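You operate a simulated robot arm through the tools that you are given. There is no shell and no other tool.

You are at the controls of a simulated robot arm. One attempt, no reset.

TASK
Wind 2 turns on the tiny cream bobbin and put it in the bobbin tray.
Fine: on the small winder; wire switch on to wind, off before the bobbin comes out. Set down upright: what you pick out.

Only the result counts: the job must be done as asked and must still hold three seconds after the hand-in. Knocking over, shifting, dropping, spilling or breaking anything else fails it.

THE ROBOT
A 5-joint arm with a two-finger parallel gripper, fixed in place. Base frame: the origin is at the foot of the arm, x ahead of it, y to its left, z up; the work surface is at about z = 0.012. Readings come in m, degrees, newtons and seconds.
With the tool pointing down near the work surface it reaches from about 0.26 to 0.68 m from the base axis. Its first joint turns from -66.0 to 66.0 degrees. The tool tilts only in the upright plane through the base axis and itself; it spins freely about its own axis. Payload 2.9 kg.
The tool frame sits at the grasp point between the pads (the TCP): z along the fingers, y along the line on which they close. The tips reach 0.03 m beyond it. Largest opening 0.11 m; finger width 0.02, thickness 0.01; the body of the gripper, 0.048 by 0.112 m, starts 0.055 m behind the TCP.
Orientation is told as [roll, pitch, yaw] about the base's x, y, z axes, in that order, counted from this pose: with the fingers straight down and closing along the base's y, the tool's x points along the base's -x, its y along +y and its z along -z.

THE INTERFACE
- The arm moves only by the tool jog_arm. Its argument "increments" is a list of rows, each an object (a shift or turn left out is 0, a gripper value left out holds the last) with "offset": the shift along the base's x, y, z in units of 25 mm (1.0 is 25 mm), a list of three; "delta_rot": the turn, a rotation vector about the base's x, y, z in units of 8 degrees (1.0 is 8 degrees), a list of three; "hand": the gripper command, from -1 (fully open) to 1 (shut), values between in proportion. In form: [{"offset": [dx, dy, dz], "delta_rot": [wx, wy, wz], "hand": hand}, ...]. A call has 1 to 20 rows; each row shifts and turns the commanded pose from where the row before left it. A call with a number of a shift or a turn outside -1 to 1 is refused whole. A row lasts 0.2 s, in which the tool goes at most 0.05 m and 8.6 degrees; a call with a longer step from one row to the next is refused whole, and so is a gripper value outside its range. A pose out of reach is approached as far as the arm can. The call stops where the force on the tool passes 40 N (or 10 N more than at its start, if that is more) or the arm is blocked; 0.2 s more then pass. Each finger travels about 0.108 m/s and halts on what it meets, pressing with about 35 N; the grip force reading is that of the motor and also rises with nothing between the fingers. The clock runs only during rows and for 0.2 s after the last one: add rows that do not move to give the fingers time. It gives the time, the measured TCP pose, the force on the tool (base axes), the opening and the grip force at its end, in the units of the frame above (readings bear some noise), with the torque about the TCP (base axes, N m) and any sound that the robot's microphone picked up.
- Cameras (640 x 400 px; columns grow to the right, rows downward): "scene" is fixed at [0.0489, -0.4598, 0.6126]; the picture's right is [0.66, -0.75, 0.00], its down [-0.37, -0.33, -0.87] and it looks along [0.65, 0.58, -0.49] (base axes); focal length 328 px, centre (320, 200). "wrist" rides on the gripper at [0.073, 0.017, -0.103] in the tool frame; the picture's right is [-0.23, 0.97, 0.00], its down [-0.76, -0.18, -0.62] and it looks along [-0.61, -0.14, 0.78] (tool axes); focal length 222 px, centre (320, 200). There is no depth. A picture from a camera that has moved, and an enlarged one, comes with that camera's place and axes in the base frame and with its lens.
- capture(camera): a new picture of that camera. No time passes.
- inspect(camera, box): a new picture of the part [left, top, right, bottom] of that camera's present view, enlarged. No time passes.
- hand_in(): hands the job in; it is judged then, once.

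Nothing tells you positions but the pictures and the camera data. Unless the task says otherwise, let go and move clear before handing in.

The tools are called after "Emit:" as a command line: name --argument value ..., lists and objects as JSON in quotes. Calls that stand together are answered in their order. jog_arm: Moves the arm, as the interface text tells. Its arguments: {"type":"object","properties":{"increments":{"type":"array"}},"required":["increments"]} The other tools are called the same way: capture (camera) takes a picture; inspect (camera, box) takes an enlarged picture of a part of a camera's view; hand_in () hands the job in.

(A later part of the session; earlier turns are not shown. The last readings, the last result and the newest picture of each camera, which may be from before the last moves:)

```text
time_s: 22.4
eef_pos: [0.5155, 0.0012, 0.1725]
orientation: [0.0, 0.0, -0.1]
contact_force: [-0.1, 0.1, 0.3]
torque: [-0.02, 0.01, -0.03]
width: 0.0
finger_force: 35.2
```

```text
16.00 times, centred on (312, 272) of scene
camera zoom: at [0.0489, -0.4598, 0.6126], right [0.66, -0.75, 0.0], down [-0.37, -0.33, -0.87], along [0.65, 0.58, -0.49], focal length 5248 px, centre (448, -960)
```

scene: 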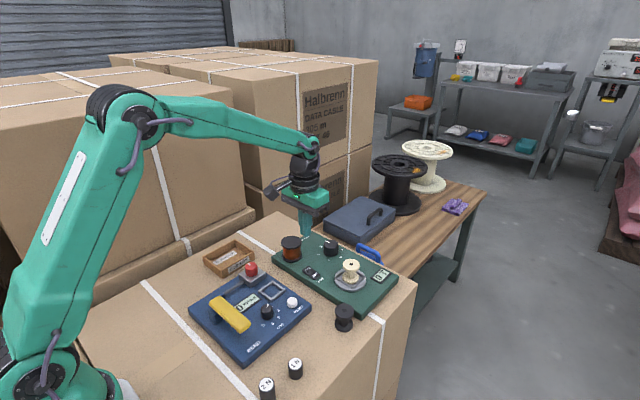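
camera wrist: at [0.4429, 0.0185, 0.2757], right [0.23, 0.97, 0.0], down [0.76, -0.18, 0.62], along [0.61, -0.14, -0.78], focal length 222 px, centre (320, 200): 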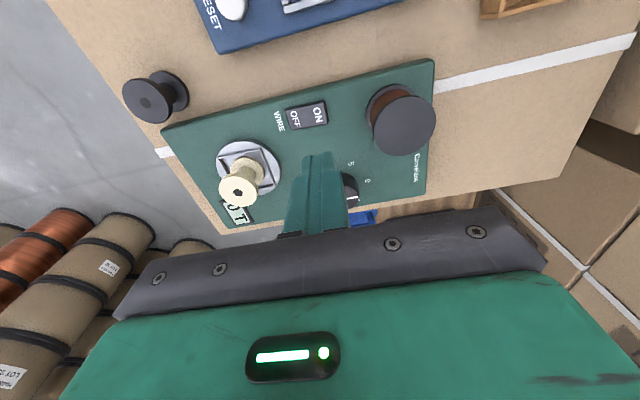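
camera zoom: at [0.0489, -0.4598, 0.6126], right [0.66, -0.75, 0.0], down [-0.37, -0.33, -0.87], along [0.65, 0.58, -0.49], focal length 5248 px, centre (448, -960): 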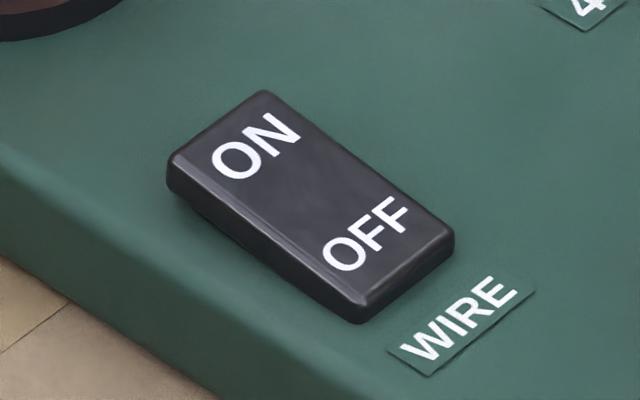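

The rocker's ON end is raised (off state) and the fingertips are right above it. I'll descend fast at first, then in small steps until it presses.

Emit:
jog_arm --increments '[{"offset": [0, 0, -0.8]}, {"offset": [0, 0, -0.8]}, {"offset": [0, 0, -0.8]}, {"offset": [0, 0, -0.5]}, {"offset": [0, 0, 0]}]'

Emit:
inspect --camera "scene" --box '[280, 240, 360, 300]'

Emit:
capture --camera "wrist"

```text
time_s: 23.6
eef_pos: [0.5139, -0.0003, 0.0991]
orientation: [0.0, 0.0, -0.1]
contact_force: [-0.5, 0.6, 0.0]
torque: [-0.02, 0.01, -0.01]
width: 0.0
finger_force: 35.3
```

```text
6.67 times, centred on (320, 270) of scene
camera zoom: at [0.0489, -0.4598, 0.6126], right [0.66, -0.75, 0.0], down [-0.37, -0.33, -0.87], along [0.65, 0.58, -0.49], focal length 2186 px, centre (320, -267)
```

zoom: 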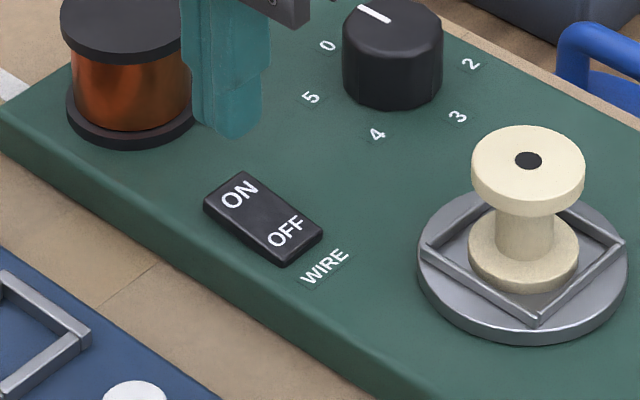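

```text
taken
camera wrist: at [0.4422, 0.0184, 0.2026], right [0.23, 0.97, 0.0], down [0.76, -0.18, 0.62], along [0.61, -0.14, -0.78], focal length 222 px, centre (320, 200)
```

wrist: 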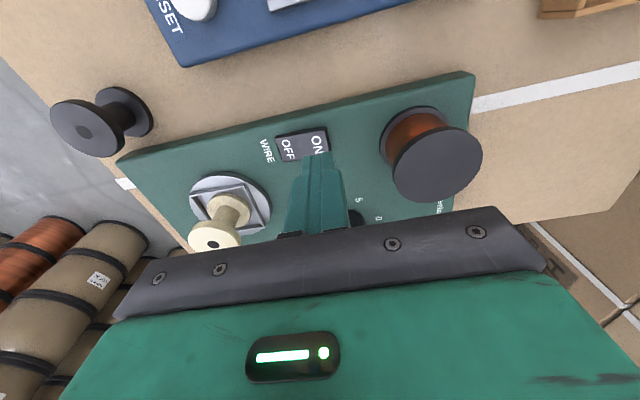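

Emit:
jog_arm --increments '[{"offset": [0.0, -0.06, -0.4]}, {"offset": [0, 0, 0]}]'

Emit:
inspect --camera "scene" --box '[280, 240, 360, 300]'

Emit:
inspect --camera "wrist" --box '[256, 110, 384, 190]'

```text
time_s: 24.2
eef_pos: [0.5137, -0.0028, 0.0901]
orientation: [0.0, 0.0, -0.1]
contact_force: [-0.8, -0.1, -0.5]
torque: [-0.01, -0.01, -0.02]
width: 0.0001
finger_force: 35.3
```

```text
6.67 times, centred on (320, 270) of scene
camera zoom: at [0.0489, -0.4598, 0.6126], right [0.66, -0.75, 0.0], down [-0.37, -0.33, -0.87], along [0.65, 0.58, -0.49], focal length 2186 px, centre (320, -267)
```

zoom: 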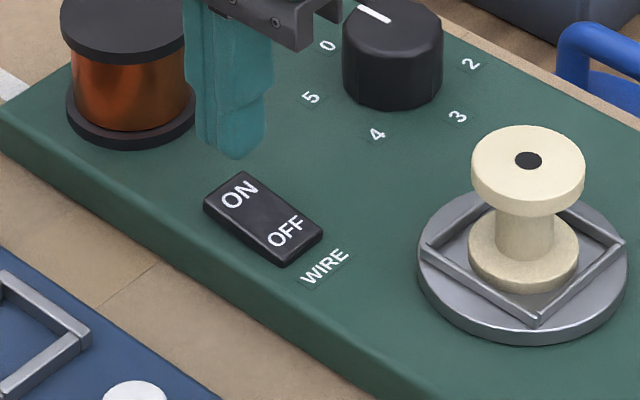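

```text
5.00 times, centred on (320, 150) of wrist
camera zoom: at [0.4421, 0.0169, 0.1938], right [0.23, 0.97, 0.0], down [0.76, -0.18, 0.62], along [0.61, -0.14, -0.78], focal length 1111 px, centre (320, 450)
```

zoom: 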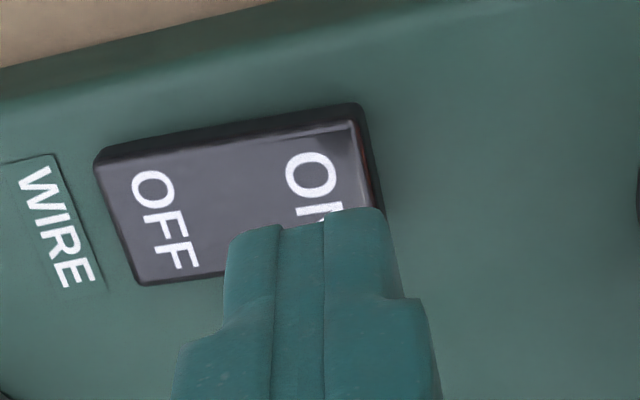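

Emit:
jog_arm --increments '[{"offset": [0.0, 0, -0.24]}, {"offset": [0, 0, 0]}]'

Emit:
inspect --camera "wrist" --box '[256, 110, 384, 190]'

Emit:
inspect --camera "scene" --box '[280, 240, 360, 300]'

```text
time_s: 24.8
eef_pos: [0.5143, -0.0029, 0.0859]
orientation: [-0.1, 0.1, 0.0]
contact_force: [-0.9, 0.3, -0.5]
torque: [-0.04, 0.02, 0.03]
width: 0.0
finger_force: 35.0
```

```text
5.00 times, centred on (320, 150) of wrist
camera zoom: at [0.4426, 0.0164, 0.1879], right [0.23, 0.97, 0.0], down [0.76, -0.18, 0.62], along [0.61, -0.14, -0.78], focal length 1111 px, centre (320, 450)
```

zoom: 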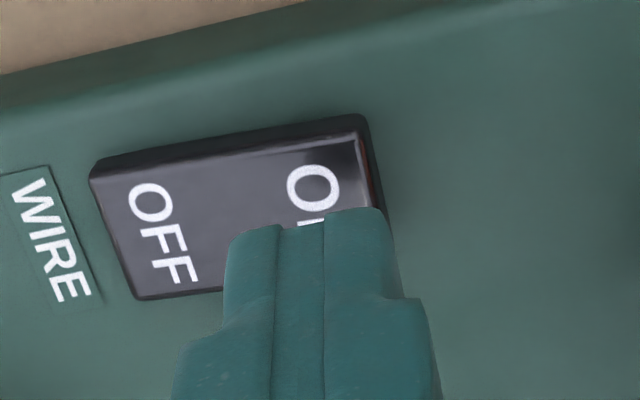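

```text
6.67 times, centred on (320, 270) of scene
camera zoom: at [0.0489, -0.4598, 0.6126], right [0.66, -0.75, 0.0], down [-0.37, -0.33, -0.87], along [0.65, 0.58, -0.49], focal length 2186 px, centre (320, -267)
```

zoom: 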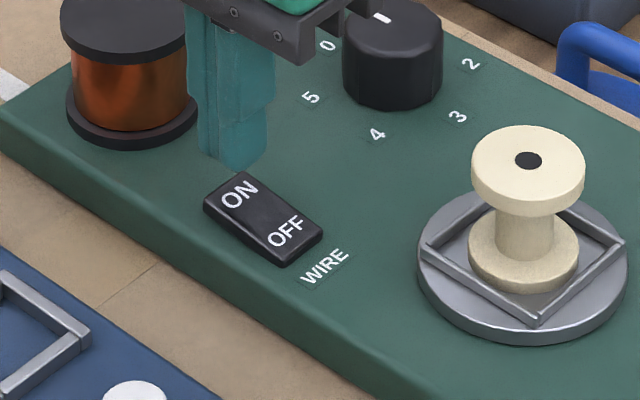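

Emit:
jog_arm --increments '[{"offset": [-0.14, 0, -0.16]}, {"offset": [0, 0, 0]}]'

Emit:
jog_arm --increments '[{"offset": [0, 0, -0.12]}, {"offset": [0, 0, 0]}]'

Emit:
inspect --camera "wrist" --box '[256, 110, 384, 190]'

Emit:
inspect --camera "scene" --box '[280, 240, 360, 300]'

```text
time_s: 25.4
eef_pos: [0.5118, -0.0021, 0.0812]
orientation: [0.0, 0.0, 0.0]
contact_force: [0.4, -0.7, 0.8]
torque: [0.0, -0.01, 0.04]
width: 0.0003
finger_force: 35.3
```

```text
time_s: 26.0
eef_pos: [0.5117, -0.0021, 0.0775]
orientation: [0.1, 0.1, -0.1]
contact_force: [0.2, 0.4, 0.6]
torque: [0.0, -0.01, 0.0]
width: 0.0
finger_force: 34.9
```

```text
5.00 times, centred on (320, 150) of wrist
camera zoom: at [0.4392, 0.017, 0.1811], right [0.23, 0.97, 0.0], down [0.76, -0.18, 0.62], along [0.61, -0.14, -0.78], focal length 1111 px, centre (320, 450)
```

zoom: 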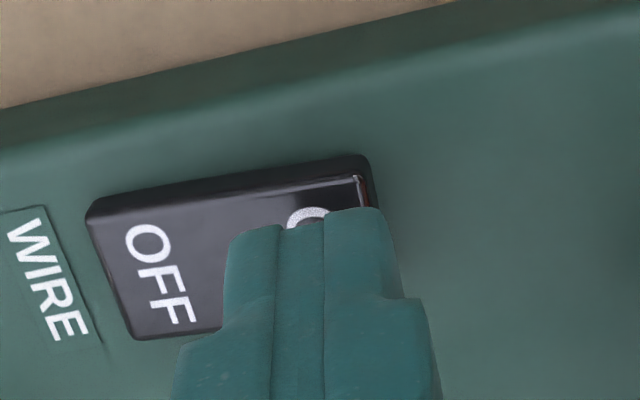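

```text
6.67 times, centred on (320, 270) of scene
camera zoom: at [0.0489, -0.4598, 0.6126], right [0.66, -0.75, 0.0], down [-0.37, -0.33, -0.87], along [0.65, 0.58, -0.49], focal length 2186 px, centre (320, -267)
```

zoom: 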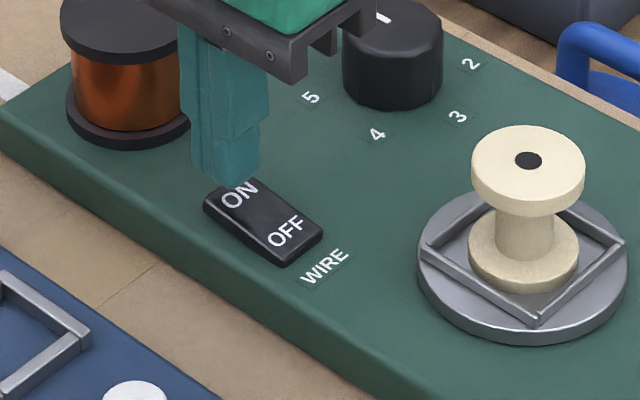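

Emit:
jog_arm --increments '[{"offset": [0, 0, -0.12]}, {"offset": [0, 0, 0]}]'

Emit:
inspect --camera "wrist" --box '[256, 110, 384, 190]'

Emit:
inspect --camera "scene" --box '[280, 240, 360, 300]'

```text
time_s: 26.6
eef_pos: [0.512, -0.0028, 0.0744]
orientation: [0.0, 0.0, 0.0]
contact_force: [0.2, 0.0, 0.0]
torque: [-0.03, 0.01, -0.03]
width: 0.0
finger_force: 34.9
```

```text
5.00 times, centred on (320, 150) of wrist
camera zoom: at [0.4394, 0.0166, 0.1778], right [0.23, 0.97, 0.0], down [0.76, -0.18, 0.62], along [0.61, -0.14, -0.78], focal length 1111 px, centre (320, 450)
```

zoom: 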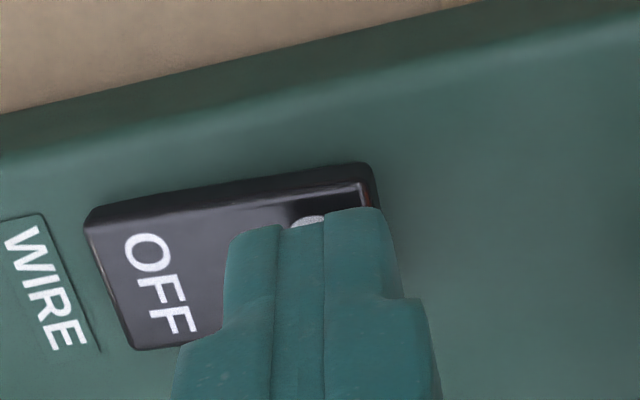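

```text
6.67 times, centred on (320, 270) of scene
camera zoom: at [0.0489, -0.4598, 0.6126], right [0.66, -0.75, 0.0], down [-0.37, -0.33, -0.87], along [0.65, 0.58, -0.49], focal length 2186 px, centre (320, -267)
```

zoom: 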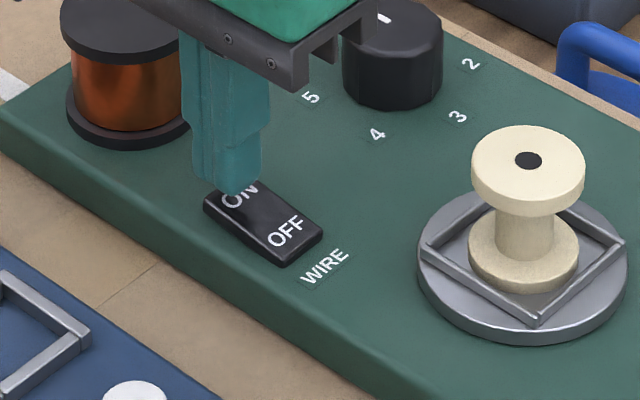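

Emit:
jog_arm --increments '[{"offset": [0, 0, -0.12]}, {"offset": [0, 0, 0]}]'

Emit:
jog_arm --increments '[{"offset": [0, 0, -0.08]}, {"offset": [0, 0, 0]}]'

Emit:
inspect --camera "scene" --box '[280, 240, 360, 300]'

Emit:
inspect --camera "wrist" --box '[256, 110, 384, 190]'

```text
time_s: 27.2
eef_pos: [0.5133, -0.0019, 0.0711]
orientation: [0.0, 0.0, -0.1]
contact_force: [1.0, -1.0, 1.0]
torque: [0.02, 0.03, -0.03]
width: 0.0
finger_force: 34.8
```

```text
time_s: 27.8
eef_pos: [0.5126, -0.0016, 0.0694]
orientation: [0.0, 0.0, -0.2]
contact_force: [-0.7, -0.2, 0.4]
torque: [0.01, 0.01, 0.0]
width: 0.0
finger_force: 34.7
```

```text
6.67 times, centred on (320, 270) of scene
camera zoom: at [0.0489, -0.4598, 0.6126], right [0.66, -0.75, 0.0], down [-0.37, -0.33, -0.87], along [0.65, 0.58, -0.49], focal length 2186 px, centre (320, -267)
```

zoom: 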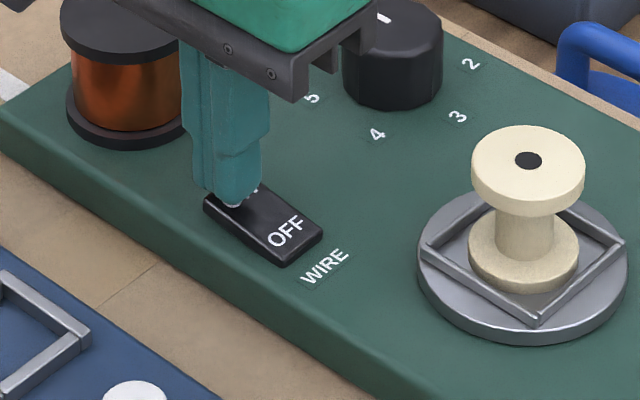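

```text
5.00 times, centred on (320, 150) of wrist
camera zoom: at [0.4397, 0.017, 0.173], right [0.23, 0.97, 0.0], down [0.76, -0.18, 0.62], along [0.61, -0.14, -0.78], focal length 1111 px, centre (320, 450)
```

zoom: 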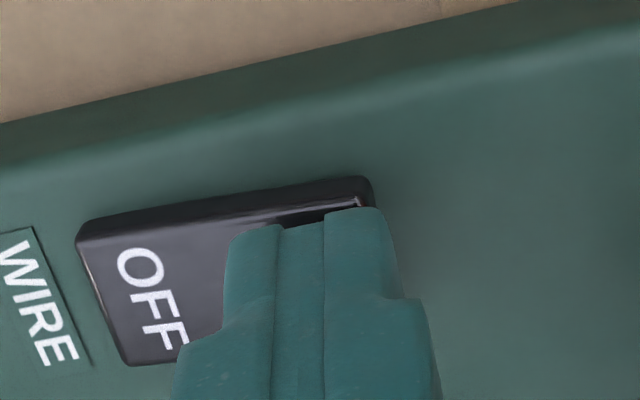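

Emit:
jog_arm --increments '[{"offset": [0, 0, -0.08]}, {"offset": [0, 0, 0]}]'

Emit:
jog_arm --increments '[{"offset": [0, 0, -0.08]}, {"offset": [0, 0, 0]}]'

Emit:
inspect --camera "scene" --box '[280, 240, 360, 300]'

Emit:
inspect --camera "wrist" --box '[256, 110, 384, 190]'

```text
time_s: 28.4
eef_pos: [0.5119, -0.0031, 0.0676]
orientation: [0.0, 0.0, -0.1]
contact_force: [0.2, 0.7, -0.6]
torque: [0.01, 0.04, -0.02]
width: 0.0
finger_force: 35.1
```

```text
time_s: 29.0
eef_pos: [0.5133, -0.002, 0.0651]
orientation: [0.0, 0.1, -0.1]
contact_force: [1.2, 1.4, -0.1]
torque: [0.01, -0.01, 0.0]
width: 0.0
finger_force: 35.6
```

```text
6.67 times, centred on (320, 270) of scene
camera zoom: at [0.0489, -0.4598, 0.6126], right [0.66, -0.75, 0.0], down [-0.37, -0.33, -0.87], along [0.65, 0.58, -0.49], focal length 2186 px, centre (320, -267)
```

zoom: 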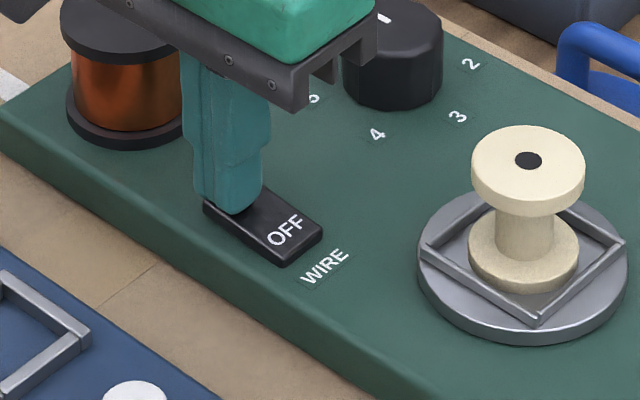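

```text
5.00 times, centred on (320, 150) of wrist
camera zoom: at [0.4397, 0.0168, 0.1683], right [0.23, 0.97, 0.0], down [0.76, -0.18, 0.62], along [0.61, -0.14, -0.78], focal length 1111 px, centre (320, 450)
```

zoom: 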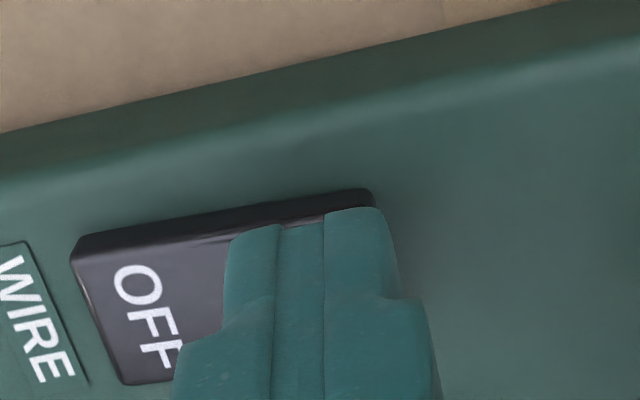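

Emit:
jog_arm --increments '[{"offset": [0, 0, -0.08]}, {"offset": [0, 0, 0]}]'

Emit:
jog_arm --increments '[{"offset": [0, 0, -0.06]}, {"offset": [0, 0, 0]}]'

Emit:
inspect --camera "scene" --box '[280, 240, 360, 300]'

Emit:
inspect --camera "wrist" --box '[256, 110, 384, 190]'

```text
time_s: 29.6
eef_pos: [0.5117, -0.0025, 0.0635]
orientation: [0.0, 0.0, -0.1]
contact_force: [0.6, 0.9, 0.8]
torque: [0.01, -0.01, -0.01]
width: 0.0001
finger_force: 35.4
```

```text
time_s: 30.2
eef_pos: [0.5108, -0.0024, 0.063]
orientation: [-0.1, -0.2, -0.1]
contact_force: [-1.1, 3.2, 4.0]
torque: [0.05, 0.02, -0.03]
width: 0.0003
finger_force: 35.1
```

```text
6.67 times, centred on (320, 270) of scene
camera zoom: at [0.0489, -0.4598, 0.6126], right [0.66, -0.75, 0.0], down [-0.37, -0.33, -0.87], along [0.65, 0.58, -0.49], focal length 2186 px, centre (320, -267)
```

zoom: 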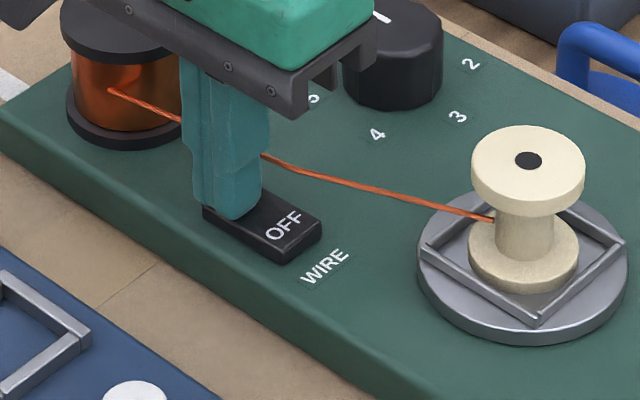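

```text
5.00 times, centred on (320, 150) of wrist
camera zoom: at [0.4393, 0.0168, 0.1657], right [0.23, 0.97, 0.0], down [0.76, -0.18, 0.62], along [0.61, -0.14, -0.78], focal length 1111 px, centre (320, 450)
```

zoom: 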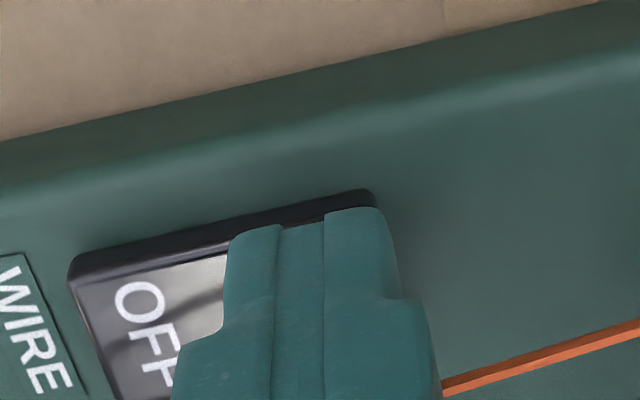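

The switch is on: a copper wire now runs from the supply spool to the bobbin. I'll lift straight up and look at everything.

Emit:
jog_arm --increments '[{"offset": [0, 0, 0.4]}, {"offset": [0, 0, 1]}, {"offset": [0, 0, 1]}, {"offset": [0, 0, 1]}, {"offset": [0, 0, 1]}, {"offset": [0, 0, 0]}]'

Emit:
inspect --camera "scene" --box '[280, 230, 408, 310]'

Emit:
capture --camera "wrist"

```text
time_s: 31.6
eef_pos: [0.5124, -0.0043, 0.1734]
orientation: [0.0, 0.0, -0.1]
contact_force: [0.6, -0.2, 0.1]
torque: [-0.04, 0.01, 0.01]
width: 0.0001
finger_force: 35.4
```

```text
5.00 times, centred on (344, 270) of scene
camera zoom: at [0.0489, -0.4598, 0.6126], right [0.66, -0.75, 0.0], down [-0.37, -0.33, -0.87], along [0.65, 0.58, -0.49], focal length 1640 px, centre (200, -150)
```

zoom: 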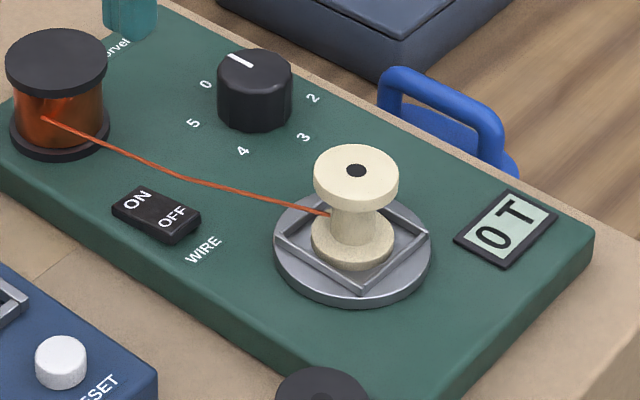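

```text
taken
camera wrist: at [0.44, 0.0147, 0.2758], right [0.23, 0.97, 0.0], down [0.76, -0.18, 0.62], along [0.61, -0.14, -0.78], focal length 222 px, centre (320, 200)
```

wrist: 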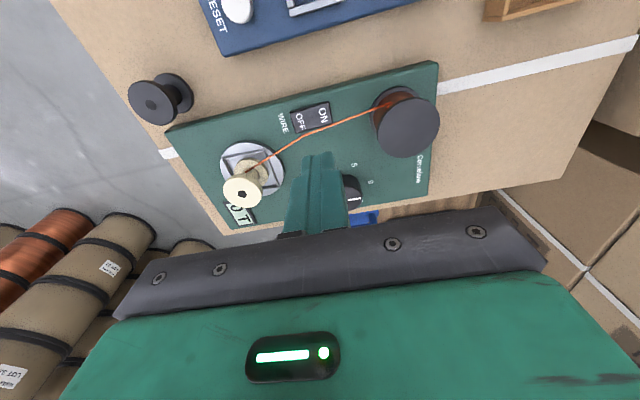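

The display reads 0 T, so nothing has wound yet. Next is the dial: I'll go above it with the fingers open about 80 mm and check alignment.

Emit:
jog_arm --increments '[{"offset": [0.6, 0.05, 0]}, {"offset": [0.9, 0.07, 0], "hand": -0.45}, {"offset": [0.9, 0.07, 0]}, {"offset": [0.9, 0.07, 0]}, {"offset": [0.87, 0.05, 0]}, {"offset": [0, 0, -0.8]}, {"offset": [0, 0, 0]}]'

Emit:
capture --camera "wrist"

Emit:
inspect --camera "scene" --box '[280, 210, 408, 290]'

```text
time_s: 33.2
eef_pos: [0.6138, 0.0042, 0.1521]
orientation: [0.0, 0.0, -0.1]
contact_force: [-0.1, 0.1, 0.2]
torque: [-0.01, 0.02, 0.0]
width: 0.0797
finger_force: 0.0
```

```text
taken
camera wrist: at [0.5424, 0.0237, 0.2546], right [0.23, 0.97, 0.0], down [0.76, -0.18, 0.62], along [0.61, -0.14, -0.78], focal length 222 px, centre (320, 200)
```

wrist: 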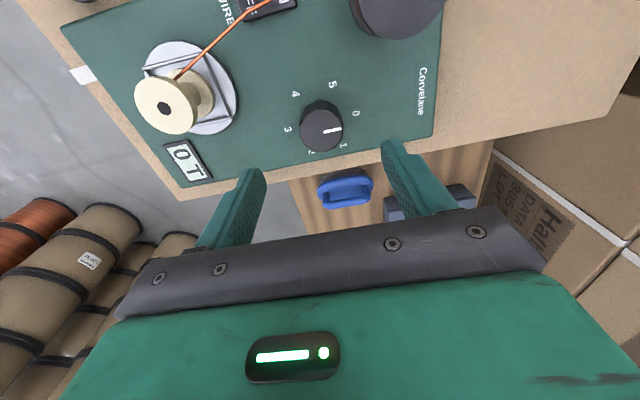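

```text
5.00 times, centred on (344, 250) of scene
camera zoom: at [0.0489, -0.4598, 0.6126], right [0.66, -0.75, 0.0], down [-0.37, -0.33, -0.87], along [0.65, 0.58, -0.49], focal length 1640 px, centre (200, -50)
```

zoom: 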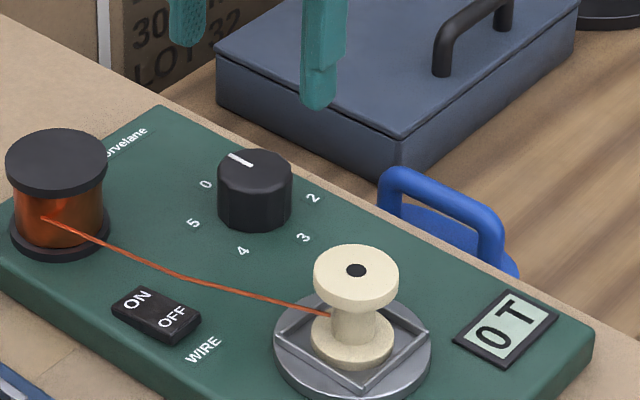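

Emit:
inspect --camera "wrist" --box '[272, 70, 384, 170]'

```text
4.00 times, centred on (328, 120) of wrist
camera zoom: at [0.5424, 0.0237, 0.2546], right [0.23, 0.97, 0.0], down [0.76, -0.18, 0.62], along [0.61, -0.14, -0.78], focal length 888 px, centre (288, 520)
```

zoom: 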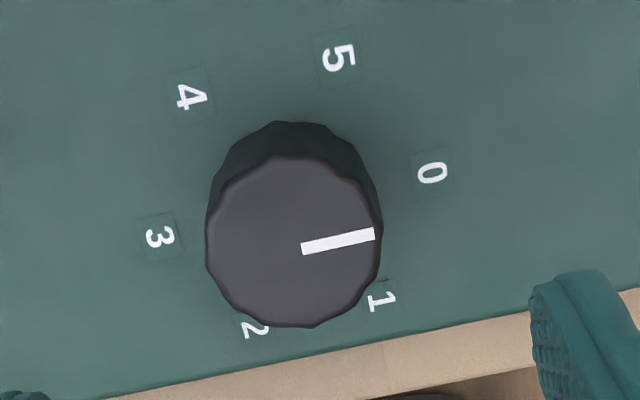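

The dial axis is at about (0.619, 0.007) and its top at z ≈ 0.054. I'll shift 3.5 mm in x, go down around it, and check before gripping.

Emit:
jog_arm --increments '[{"offset": [0.14, 0.03, 0]}, {"offset": [0, 0, -0.8]}, {"offset": [0, 0, -0.8]}, {"offset": [0, 0, -0.8]}, {"offset": [0, 0, -0.5]}, {"offset": [0, 0, 0]}]'

Emit:
inspect --camera "wrist" --box '[240, 100, 400, 200]'

Emit:
inspect --camera "scene" --box '[280, 210, 408, 290]'

```text
time_s: 34.6
eef_pos: [0.6202, 0.0062, 0.0793]
orientation: [0.0, 0.0, -0.1]
contact_force: [0.6, 0.6, 0.5]
torque: [-0.06, 0.0, 0.0]
width: 0.0799
finger_force: 0.0
```

```text
4.00 times, centred on (320, 150) of wrist
camera zoom: at [0.547, 0.0248, 0.1834], right [0.23, 0.97, 0.0], down [0.76, -0.18, 0.62], along [0.61, -0.14, -0.78], focal length 888 px, centre (320, 400)
```

zoom: 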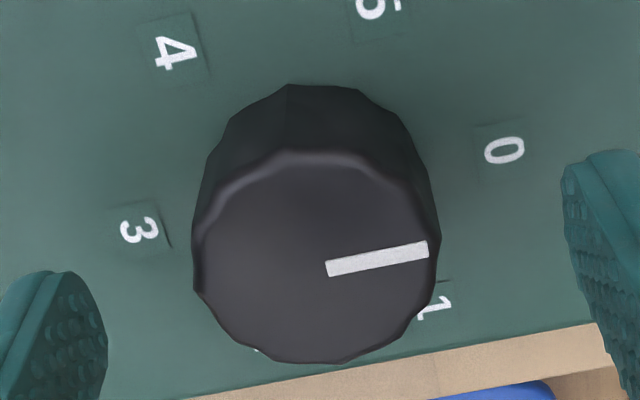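

```text
5.00 times, centred on (344, 250) of scene
camera zoom: at [0.0489, -0.4598, 0.6126], right [0.66, -0.75, 0.0], down [-0.37, -0.33, -0.87], along [0.65, 0.58, -0.49], focal length 1640 px, centre (200, -50)
```

zoom: 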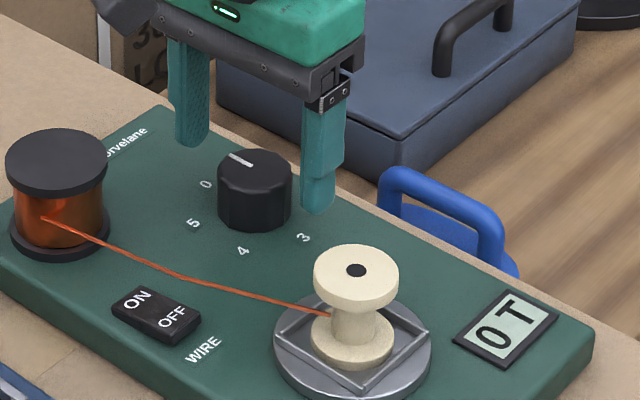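

Emit:
jog_arm --increments '[{"offset": [-0.05, 0, -0.28]}, {"offset": [0, 0, -0.28]}, {"offset": [0, 0, 0]}]'

Emit:
inspect --camera "wrist" --box '[240, 100, 400, 200]'

Emit:
inspect --camera "scene" --box '[280, 210, 408, 290]'

```text
time_s: 35.4
eef_pos: [0.6169, 0.006, 0.0666]
orientation: [0.0, -0.1, -0.1]
contact_force: [0.8, 0.6, 0.1]
torque: [0.01, 0.02, 0.0]
width: 0.0797
finger_force: 0.0
```

```text
4.00 times, centred on (320, 150) of wrist
camera zoom: at [0.5454, 0.0255, 0.1694], right [0.23, 0.97, 0.0], down [0.76, -0.18, 0.62], along [0.61, -0.14, -0.78], focal length 888 px, centre (320, 400)
```

zoom: 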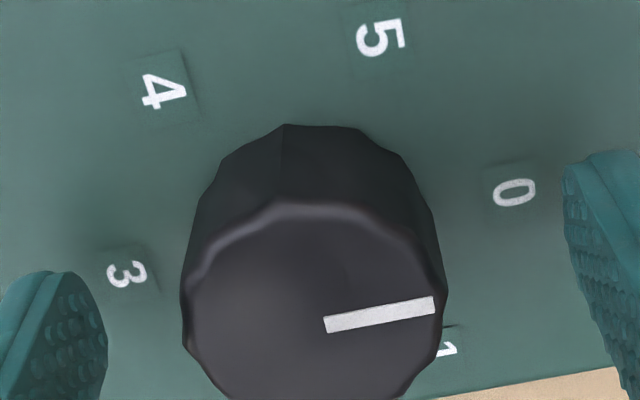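

```text
5.00 times, centred on (344, 250) of scene
camera zoom: at [0.0489, -0.4598, 0.6126], right [0.66, -0.75, 0.0], down [-0.37, -0.33, -0.87], along [0.65, 0.58, -0.49], focal length 1640 px, centre (200, -50)
```

zoom: 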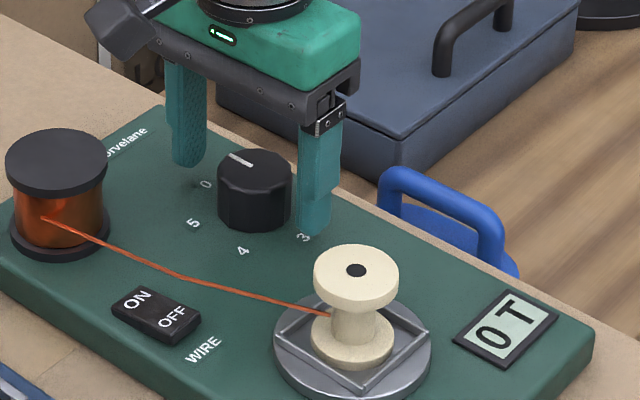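

The dial is centred between the fingers. I'll grip it.

Emit:
jog_arm --increments '[{"offset": [-0.02, -0.03, 0], "hand": 0.2}, {"offset": [0, 0, 0], "hand": 1}, {"offset": [0, 0, 0]}, {"offset": [0, 0, 0]}]'

Emit:
inspect --camera "wrist" --box '[240, 100, 400, 200]'

Emit:
inspect --camera "scene" --box '[280, 210, 408, 290]'

```text
time_s: 36.4
eef_pos: [0.6166, 0.0053, 0.0664]
orientation: [0.0, 0.0, -0.2]
contact_force: [2.6, -11.4, -2.4]
torque: [-0.31, -0.12, -0.05]
width: 0.0412
finger_force: 45.3
```

```text
4.00 times, centred on (320, 150) of wrist
camera zoom: at [0.5452, 0.0239, 0.1694], right [0.23, 0.97, 0.0], down [0.76, -0.18, 0.62], along [0.61, -0.14, -0.78], focal length 888 px, centre (320, 400)
```

zoom: 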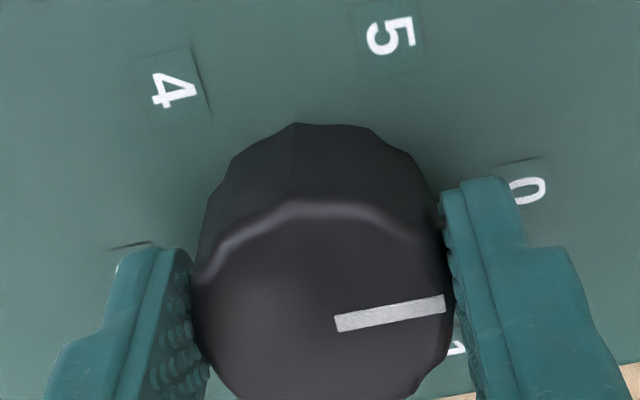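

```text
5.00 times, centred on (344, 250) of scene
camera zoom: at [0.0489, -0.4598, 0.6126], right [0.66, -0.75, 0.0], down [-0.37, -0.33, -0.87], along [0.65, 0.58, -0.49], focal length 1640 px, centre (200, -50)
```

zoom: 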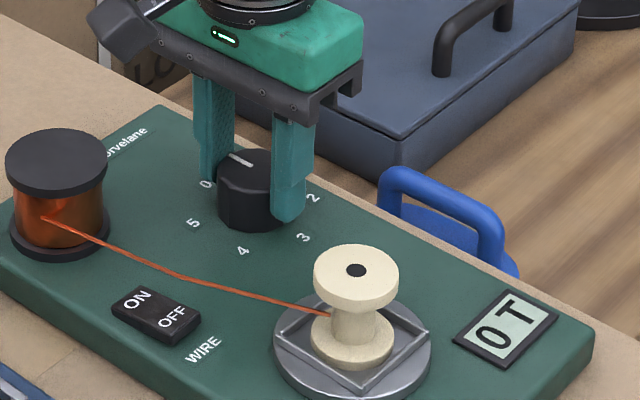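

Gripped at 41 mm with an 11 N side load, so I'm about 1 mm off-centre in y. I'll relieve that, then start turning clockwise a little.

Emit:
jog_arm --increments '[{"offset": [0, -0.05, 0]}, {"offset": [0, 0, 0]}]'

```text
time_s: 37.0
eef_pos: [0.617, 0.0055, 0.0653]
orientation: [0.0, -0.2, 0.0]
contact_force: [1.3, -0.5, -0.7]
torque: [-0.01, 0.04, -0.01]
width: 0.0411
finger_force: 45.0
```

Emit:
jog_arm --increments '[{"delta_rot": [0, 0, -1]}, {"delta_rot": [0, 0, -1]}, {"offset": [0, 0, 0]}]'

Emit:
inspect --camera "scene" --box '[280, 210, 408, 290]'

Emit:
inspect --camera "wrist" --box '[240, 100, 400, 200]'

```text
time_s: 37.8
eef_pos: [0.6171, 0.0054, 0.0654]
orientation: [0.0, 0.0, -16.1]
contact_force: [-5.8, 11.4, 6.3]
torque: [0.31, -0.06, 0.01]
width: 0.0411
finger_force: 44.4
```

```text
5.00 times, centred on (344, 250) of scene
camera zoom: at [0.0489, -0.4598, 0.6126], right [0.66, -0.75, 0.0], down [-0.37, -0.33, -0.87], along [0.65, 0.58, -0.49], focal length 1640 px, centre (200, -50)
```

zoom: 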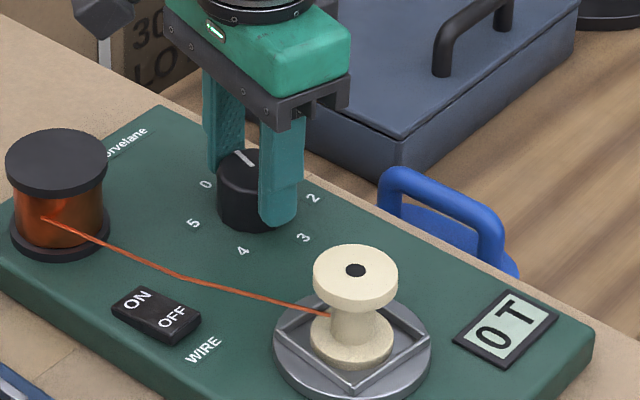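

```text
4.00 times, centred on (320, 150) of wrist
camera zoom: at [0.5529, 0.0437, 0.1694], right [0.49, 0.87, 0.0], down [0.68, -0.38, 0.62], along [0.54, -0.3, -0.78], focal length 888 px, centre (320, 400)
```

zoom: 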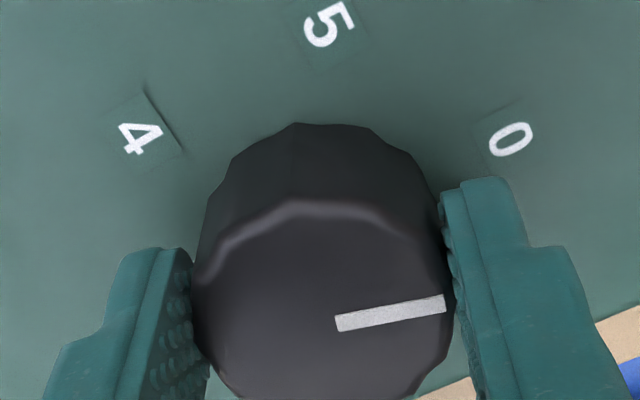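

The dial turns with the gripper and the turntable seems to move with it. A small off-centre grip is adding side load, so I'll turn about the dial's true axis while going on to position 1.

Emit:
jog_arm --increments '[{"offset": [0.005, 0.033, 0]}, {"offset": [0.006, 0.016, 0], "delta_rot": [0, 0, -1]}, {"offset": [0.008, 0.015, 0], "delta_rot": [0, 0, -1]}, {"offset": [0.01, 0.0135, 0], "delta_rot": [0, 0, -1]}, {"offset": [0, 0, 0]}]'

Emit:
inspect --camera "scene" --box '[280, 210, 408, 290]'

Emit:
inspect --camera "wrist" --box '[240, 100, 400, 200]'

```text
time_s: 39.0
eef_pos: [0.6186, 0.006, 0.0662]
orientation: [0.0, 0.0, -40.2]
contact_force: [-12.1, 11.9, 9.5]
torque: [0.3, 0.24, -0.02]
width: 0.041
finger_force: 44.8
```

```text
5.00 times, centred on (344, 250) of scene
camera zoom: at [0.0488, -0.4598, 0.6126], right [0.66, -0.75, 0.0], down [-0.37, -0.33, -0.87], along [0.65, 0.58, -0.49], focal length 1640 px, centre (200, -50)
```

zoom: 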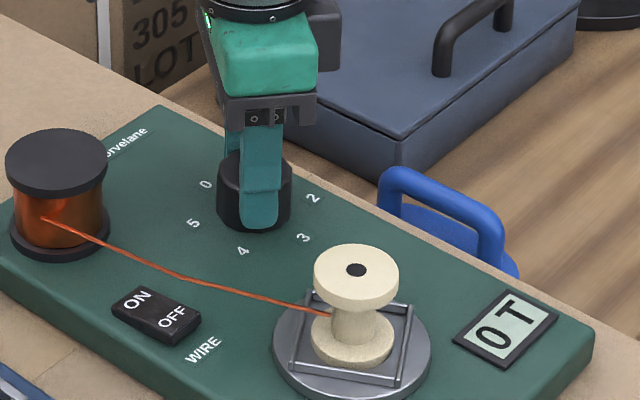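

```text
4.00 times, centred on (320, 150) of wrist
camera zoom: at [0.574, 0.068, 0.1694], right [0.8, 0.6, 0.0], down [0.47, -0.63, 0.62], along [0.37, -0.5, -0.78], focal length 888 px, centre (320, 400)
```

zoom: 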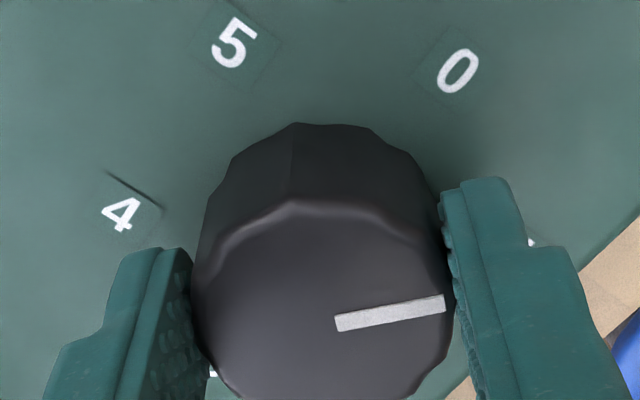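

Emit:
jog_arm --increments '[{"offset": [-0.056, 0.055, 0]}, {"offset": [0, 0, 0]}]'

```text
time_s: 39.6
eef_pos: [0.6175, 0.0059, 0.0664]
orientation: [0.1, -0.1, -40.3]
contact_force: [2.2, -5.8, 2.0]
torque: [0.0, 0.28, -0.03]
width: 0.041
finger_force: 44.9
```

Emit:
jog_arm --increments '[{"offset": [0.0134, 0.0052, 0], "delta_rot": [0, 0, -1]}, {"offset": [0.0092, 0.022, 0], "delta_rot": [0, 0, -1]}, {"offset": [0.0056, 0.0104, 0], "delta_rot": [0, 0, -0.5]}, {"offset": [0, 0, 0]}]'

Emit:
inspect --camera "scene" --box '[280, 210, 408, 290]'

Emit:
inspect --camera "wrist" --box '[240, 100, 400, 200]'

```text
time_s: 40.6
eef_pos: [0.6184, 0.0066, 0.0657]
orientation: [0.2, -0.2, -60.3]
contact_force: [20.2, -24.2, -7.6]
torque: [-0.67, -0.48, 0.01]
width: 0.0412
finger_force: 45.2
```

```text
5.00 times, centred on (344, 250) of scene
camera zoom: at [0.0489, -0.4598, 0.6126], right [0.66, -0.75, 0.0], down [-0.37, -0.33, -0.87], along [0.65, 0.58, -0.49], focal length 1640 px, centre (200, -50)
```

zoom: 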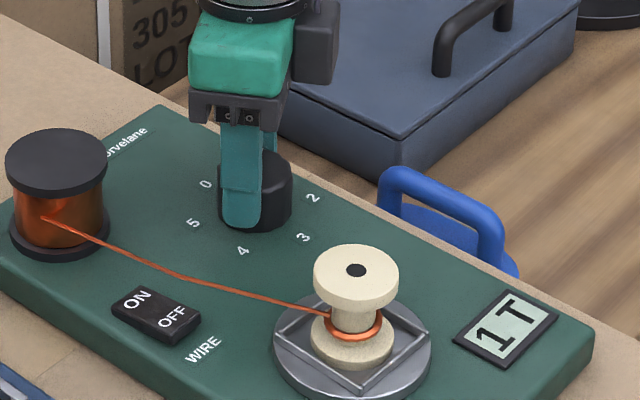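

```text
4.00 times, centred on (320, 150) of wrist
camera zoom: at [0.5971, 0.0802, 0.1693], right [0.96, 0.28, 0.0], down [0.22, -0.75, 0.62], along [0.18, -0.6, -0.78], focal length 888 px, centre (320, 400)
```

zoom: 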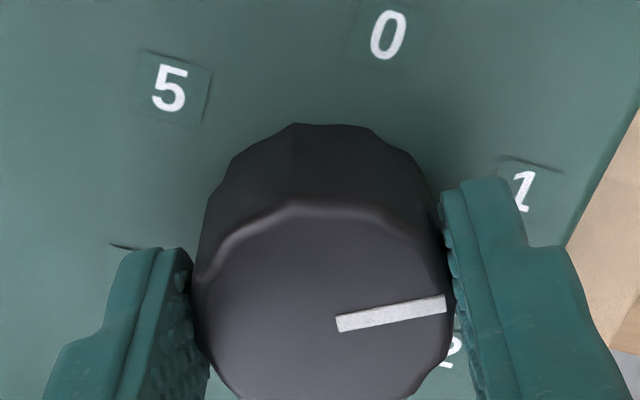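

The display now reads 1 T, there's one copper turn on the bobbin, and the dial points at 1, so dial position equals turns. Before going on to 2 I'll relieve the side load.

Emit:
jog_arm --increments '[{"offset": [0.07, -0.065, 0]}, {"offset": [0, 0, 0]}]'

```text
time_s: 41.2
eef_pos: [0.6182, 0.008, 0.0663]
orientation: [0.0, 0.0, -60.0]
contact_force: [4.5, -12.2, 0.5]
torque: [-0.57, -0.46, -0.05]
width: 0.0411
finger_force: 44.8
```

Emit:
jog_arm --increments '[{"offset": [0.01, -0.035, 0]}, {"offset": [0.015, 0.006, 0], "delta_rot": [0, 0, -1]}, {"offset": [0.015, 0.006, 0], "delta_rot": [0, 0, -1]}, {"offset": [0, 0, 0]}]'

```text
time_s: 42.2
eef_pos: [0.6196, 0.0071, 0.0662]
orientation: [-0.2, 0.1, -75.9]
contact_force: [-14.4, 13.4, 12.4]
torque: [0.33, 0.45, -0.03]
width: 0.041
finger_force: 45.1
```

Emit:
jog_arm --increments '[{"offset": [-0.04, 0.035, 0]}, {"offset": [0, 0, 0]}]'

Emit:
jog_arm --increments '[{"offset": [0.008, 0.004, 0], "delta_rot": [0, 0, -1]}, {"offset": [0, 0, 0]}]'

```text
time_s: 42.8
eef_pos: [0.6203, 0.0081, 0.0662]
orientation: [0.2, 0.1, -76.0]
contact_force: [-11.2, 14.0, 12.9]
torque: [0.41, 0.41, 0.02]
width: 0.041
finger_force: 45.5
```

```text
time_s: 43.4
eef_pos: [0.6209, 0.0062, 0.0662]
orientation: [-0.1, 0.0, -84.2]
contact_force: [-7.2, 16.3, 8.6]
torque: [0.46, 0.13, -0.01]
width: 0.0412
finger_force: 45.4
```

Emit:
jog_arm --increments '[{"offset": [-0.015, 0.05, 0]}, {"offset": [0.01, 0.004, 0], "delta_rot": [0, 0, -1]}, {"offset": [0, 0, 0]}]'

Emit:
inspect --camera "scene" --box '[280, 210, 408, 290]'

```text
time_s: 44.2
eef_pos: [0.6198, 0.0071, 0.0664]
orientation: [0.0, 0.0, -92.2]
contact_force: [4.7, 2.4, 2.7]
torque: [0.09, -0.23, 0.01]
width: 0.0409
finger_force: 45.2
```

```text
5.00 times, centred on (344, 250) of scene
camera zoom: at [0.0489, -0.4598, 0.6126], right [0.66, -0.75, 0.0], down [-0.37, -0.33, -0.87], along [0.65, 0.58, -0.49], focal length 1640 px, centre (200, -50)
```

zoom: 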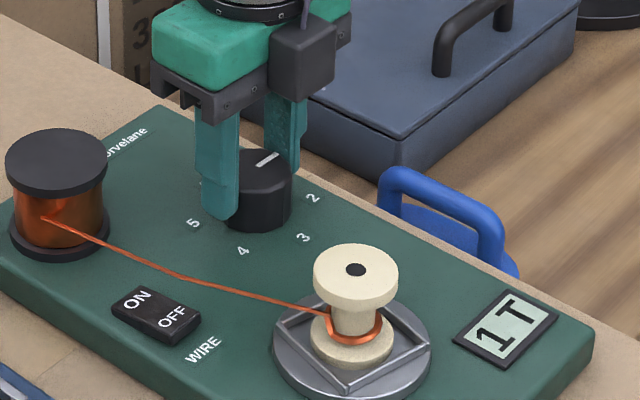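

Emit:
jog_arm --increments '[{"offset": [0.016, 0.0, 0], "delta_rot": [0, 0, -1]}, {"offset": [0.012, 0.0, 0], "delta_rot": [0, 0, -1]}, {"offset": [0, 0, 0]}]'

```text
time_s: 45.0
eef_pos: [0.621, 0.0074, 0.0665]
orientation: [0.1, 0.0, -108.4]
contact_force: [9.9, -15.2, 0.0]
torque: [-0.45, -0.3, 0.05]
width: 0.0411
finger_force: 45.0
```

Emit:
jog_arm --increments '[{"offset": [0.03, -0.045, 0]}, {"offset": [0.01, -0.004, 0], "delta_rot": [0, 0, -1]}, {"offset": [0.005, -0.003, 0], "delta_rot": [0, 0, -0.4]}, {"offset": [0, 0, 0]}]'

Emit:
inspect --camera "scene" --box '[280, 210, 408, 290]'

Emit:
inspect --camera "wrist" --box '[240, 100, 400, 200]'

```text
time_s: 46.0
eef_pos: [0.6213, 0.0069, 0.0661]
orientation: [-0.2, 0.0, -119.3]
contact_force: [-1.8, -10.4, 7.4]
torque: [-0.4, 0.15, 0.04]
width: 0.0413
finger_force: 45.0
```

```text
5.00 times, centred on (344, 250) of scene
camera zoom: at [0.0488, -0.4598, 0.6126], right [0.66, -0.75, 0.0], down [-0.37, -0.33, -0.87], along [0.65, 0.58, -0.49], focal length 1640 px, centre (200, -50)
```

zoom: 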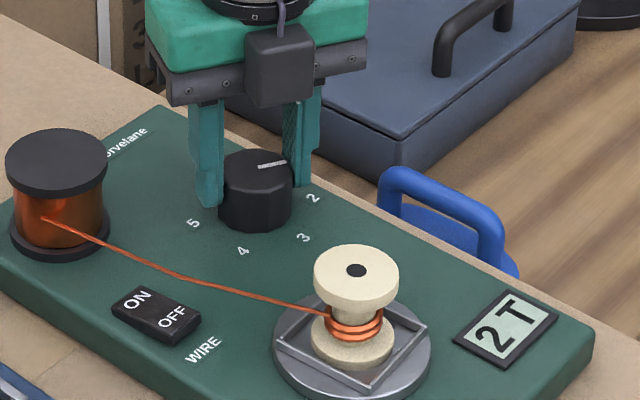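

```text
4.00 times, centred on (320, 150) of wrist
camera zoom: at [0.6719, 0.0639, 0.1693], right [0.74, -0.68, 0.0], down [-0.53, -0.58, 0.62], along [-0.42, -0.46, -0.78], focal length 888 px, centre (320, 400)
```

zoom: 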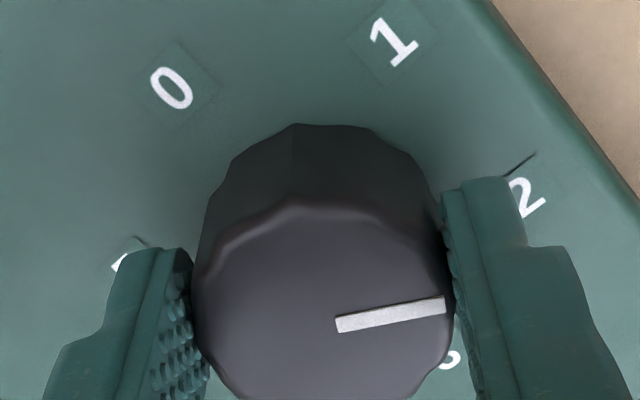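

The display reads 2 T and the dial points at 2. I'll let go of the dial and lift clear.

Emit:
jog_arm --increments '[{"offset": [0, -0.03, 0]}, {"offset": [0, 0, 0], "hand": 0.1}, {"offset": [0, 0, 0], "hand": -0.4}, {"offset": [0, 0, 0]}, {"offset": [0, 0, 0.5]}, {"offset": [0, 0, 1]}, {"offset": [0, 0, 1]}, {"offset": [0, 0, 1]}, {"offset": [0, 0, 0.7]}, {"offset": [0, 0, 0]}]'

Emit:
inspect --camera "scene" --box '[280, 210, 408, 290]'

Emit:
inspect --camera "scene" --box '[330, 250, 394, 290]'

```text
time_s: 48.2
eef_pos: [0.6212, 0.0061, 0.1709]
orientation: [0.0, 0.0, -119.3]
contact_force: [-0.4, -0.3, 0.0]
torque: [0.0, -0.02, 0.02]
width: 0.0768
finger_force: 0.0
```

```text
5.00 times, centred on (344, 250) of scene
camera zoom: at [0.0489, -0.4598, 0.6126], right [0.66, -0.75, 0.0], down [-0.37, -0.33, -0.87], along [0.65, 0.58, -0.49], focal length 1640 px, centre (200, -50)
```

zoom: 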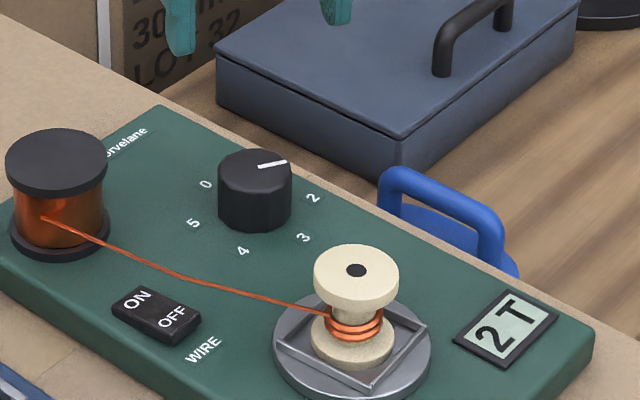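

```text
10.00 times, centred on (362, 270) of scene
camera zoom: at [0.0489, -0.4598, 0.6126], right [0.66, -0.75, 0.0], down [-0.37, -0.33, -0.87], along [0.65, 0.58, -0.49], focal length 3280 px, centre (-100, -500)
```

zoom: 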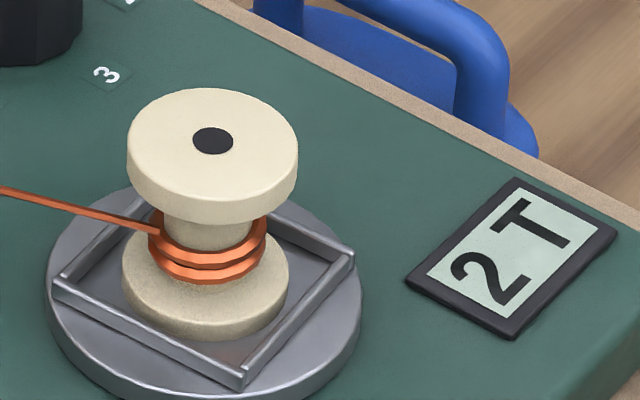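

Two wraps are on the bobbin and the display shows 2 T. Now I'll turn the wire off: rotate back, close the fingers and go above the OFF half of the switch.

Emit:
jog_arm --increments '[{"offset": [-0.293, -0.094, 0], "delta_rot": [0, 0, 1]}, {"offset": [-0.293, -0.094, 0], "delta_rot": [0, 0, 1]}, {"offset": [-0.293, -0.094, 0], "delta_rot": [0, 0, 1]}, {"offset": [-0.293, -0.094, 0], "delta_rot": [0, 0, 1], "hand": 1}, {"offset": [-0.293, -0.094, 0], "delta_rot": [0, 0, 1]}, {"offset": [-0.293, -0.094, 0], "delta_rot": [0, 0, 1]}, {"offset": [-0.293, -0.094, 0], "delta_rot": [0, 0, 1]}, {"offset": [-0.293, -0.094, 0], "delta_rot": [0, 0, 1]}, {"offset": [-0.293, -0.094, 0], "delta_rot": [0, 0, 1]}, {"offset": [-0.293, -0.094, 0], "delta_rot": [0, 0, 1]}, {"offset": [-0.293, -0.094, 0], "delta_rot": [0, 0, 1]}, {"offset": [-0.293, -0.094, 0], "delta_rot": [0, 0, 1]}, {"offset": [-0.293, -0.094, 0], "delta_rot": [0, 0, 1]}, {"offset": [-0.293, -0.094, 0], "delta_rot": [0, 0, 1]}, {"offset": [-0.293, -0.094, 0], "delta_rot": [0, 0, 0.9]}, {"offset": [0, 0, 0]}]'

Emit:
capture --camera "wrist"

Emit:
inspect --camera "scene" --box '[280, 210, 408, 290]'

```text
time_s: 51.6
eef_pos: [0.5117, -0.0283, 0.1702]
orientation: [0.0, -0.1, 0.0]
contact_force: [0.5, -0.4, 0.4]
torque: [-0.02, 0.02, -0.02]
width: 0.0
finger_force: 35.2
```

```text
taken
camera wrist: at [0.4395, -0.0098, 0.2731], right [0.23, 0.97, 0.0], down [0.76, -0.18, 0.62], along [0.61, -0.14, -0.78], focal length 222 px, centre (320, 200)
```

wrist: 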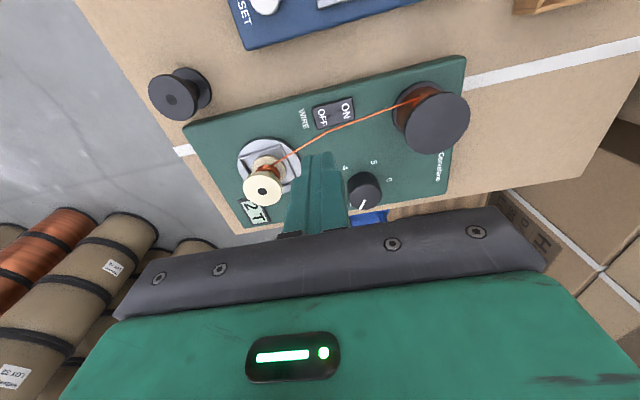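

```text
5.00 times, centred on (344, 250) of scene
camera zoom: at [0.0489, -0.4598, 0.6126], right [0.66, -0.75, 0.0], down [-0.37, -0.33, -0.87], along [0.65, 0.58, -0.49], focal length 1640 px, centre (200, -50)
```

zoom: 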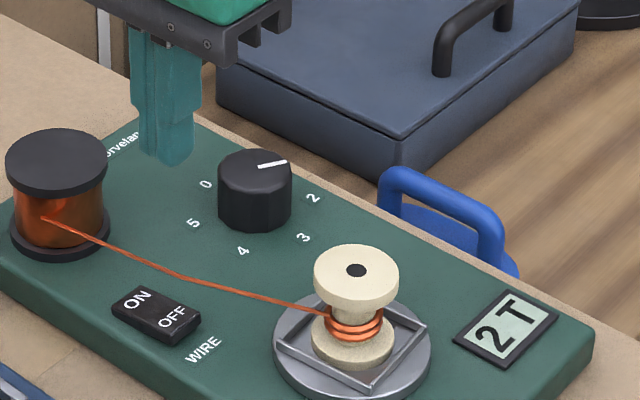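

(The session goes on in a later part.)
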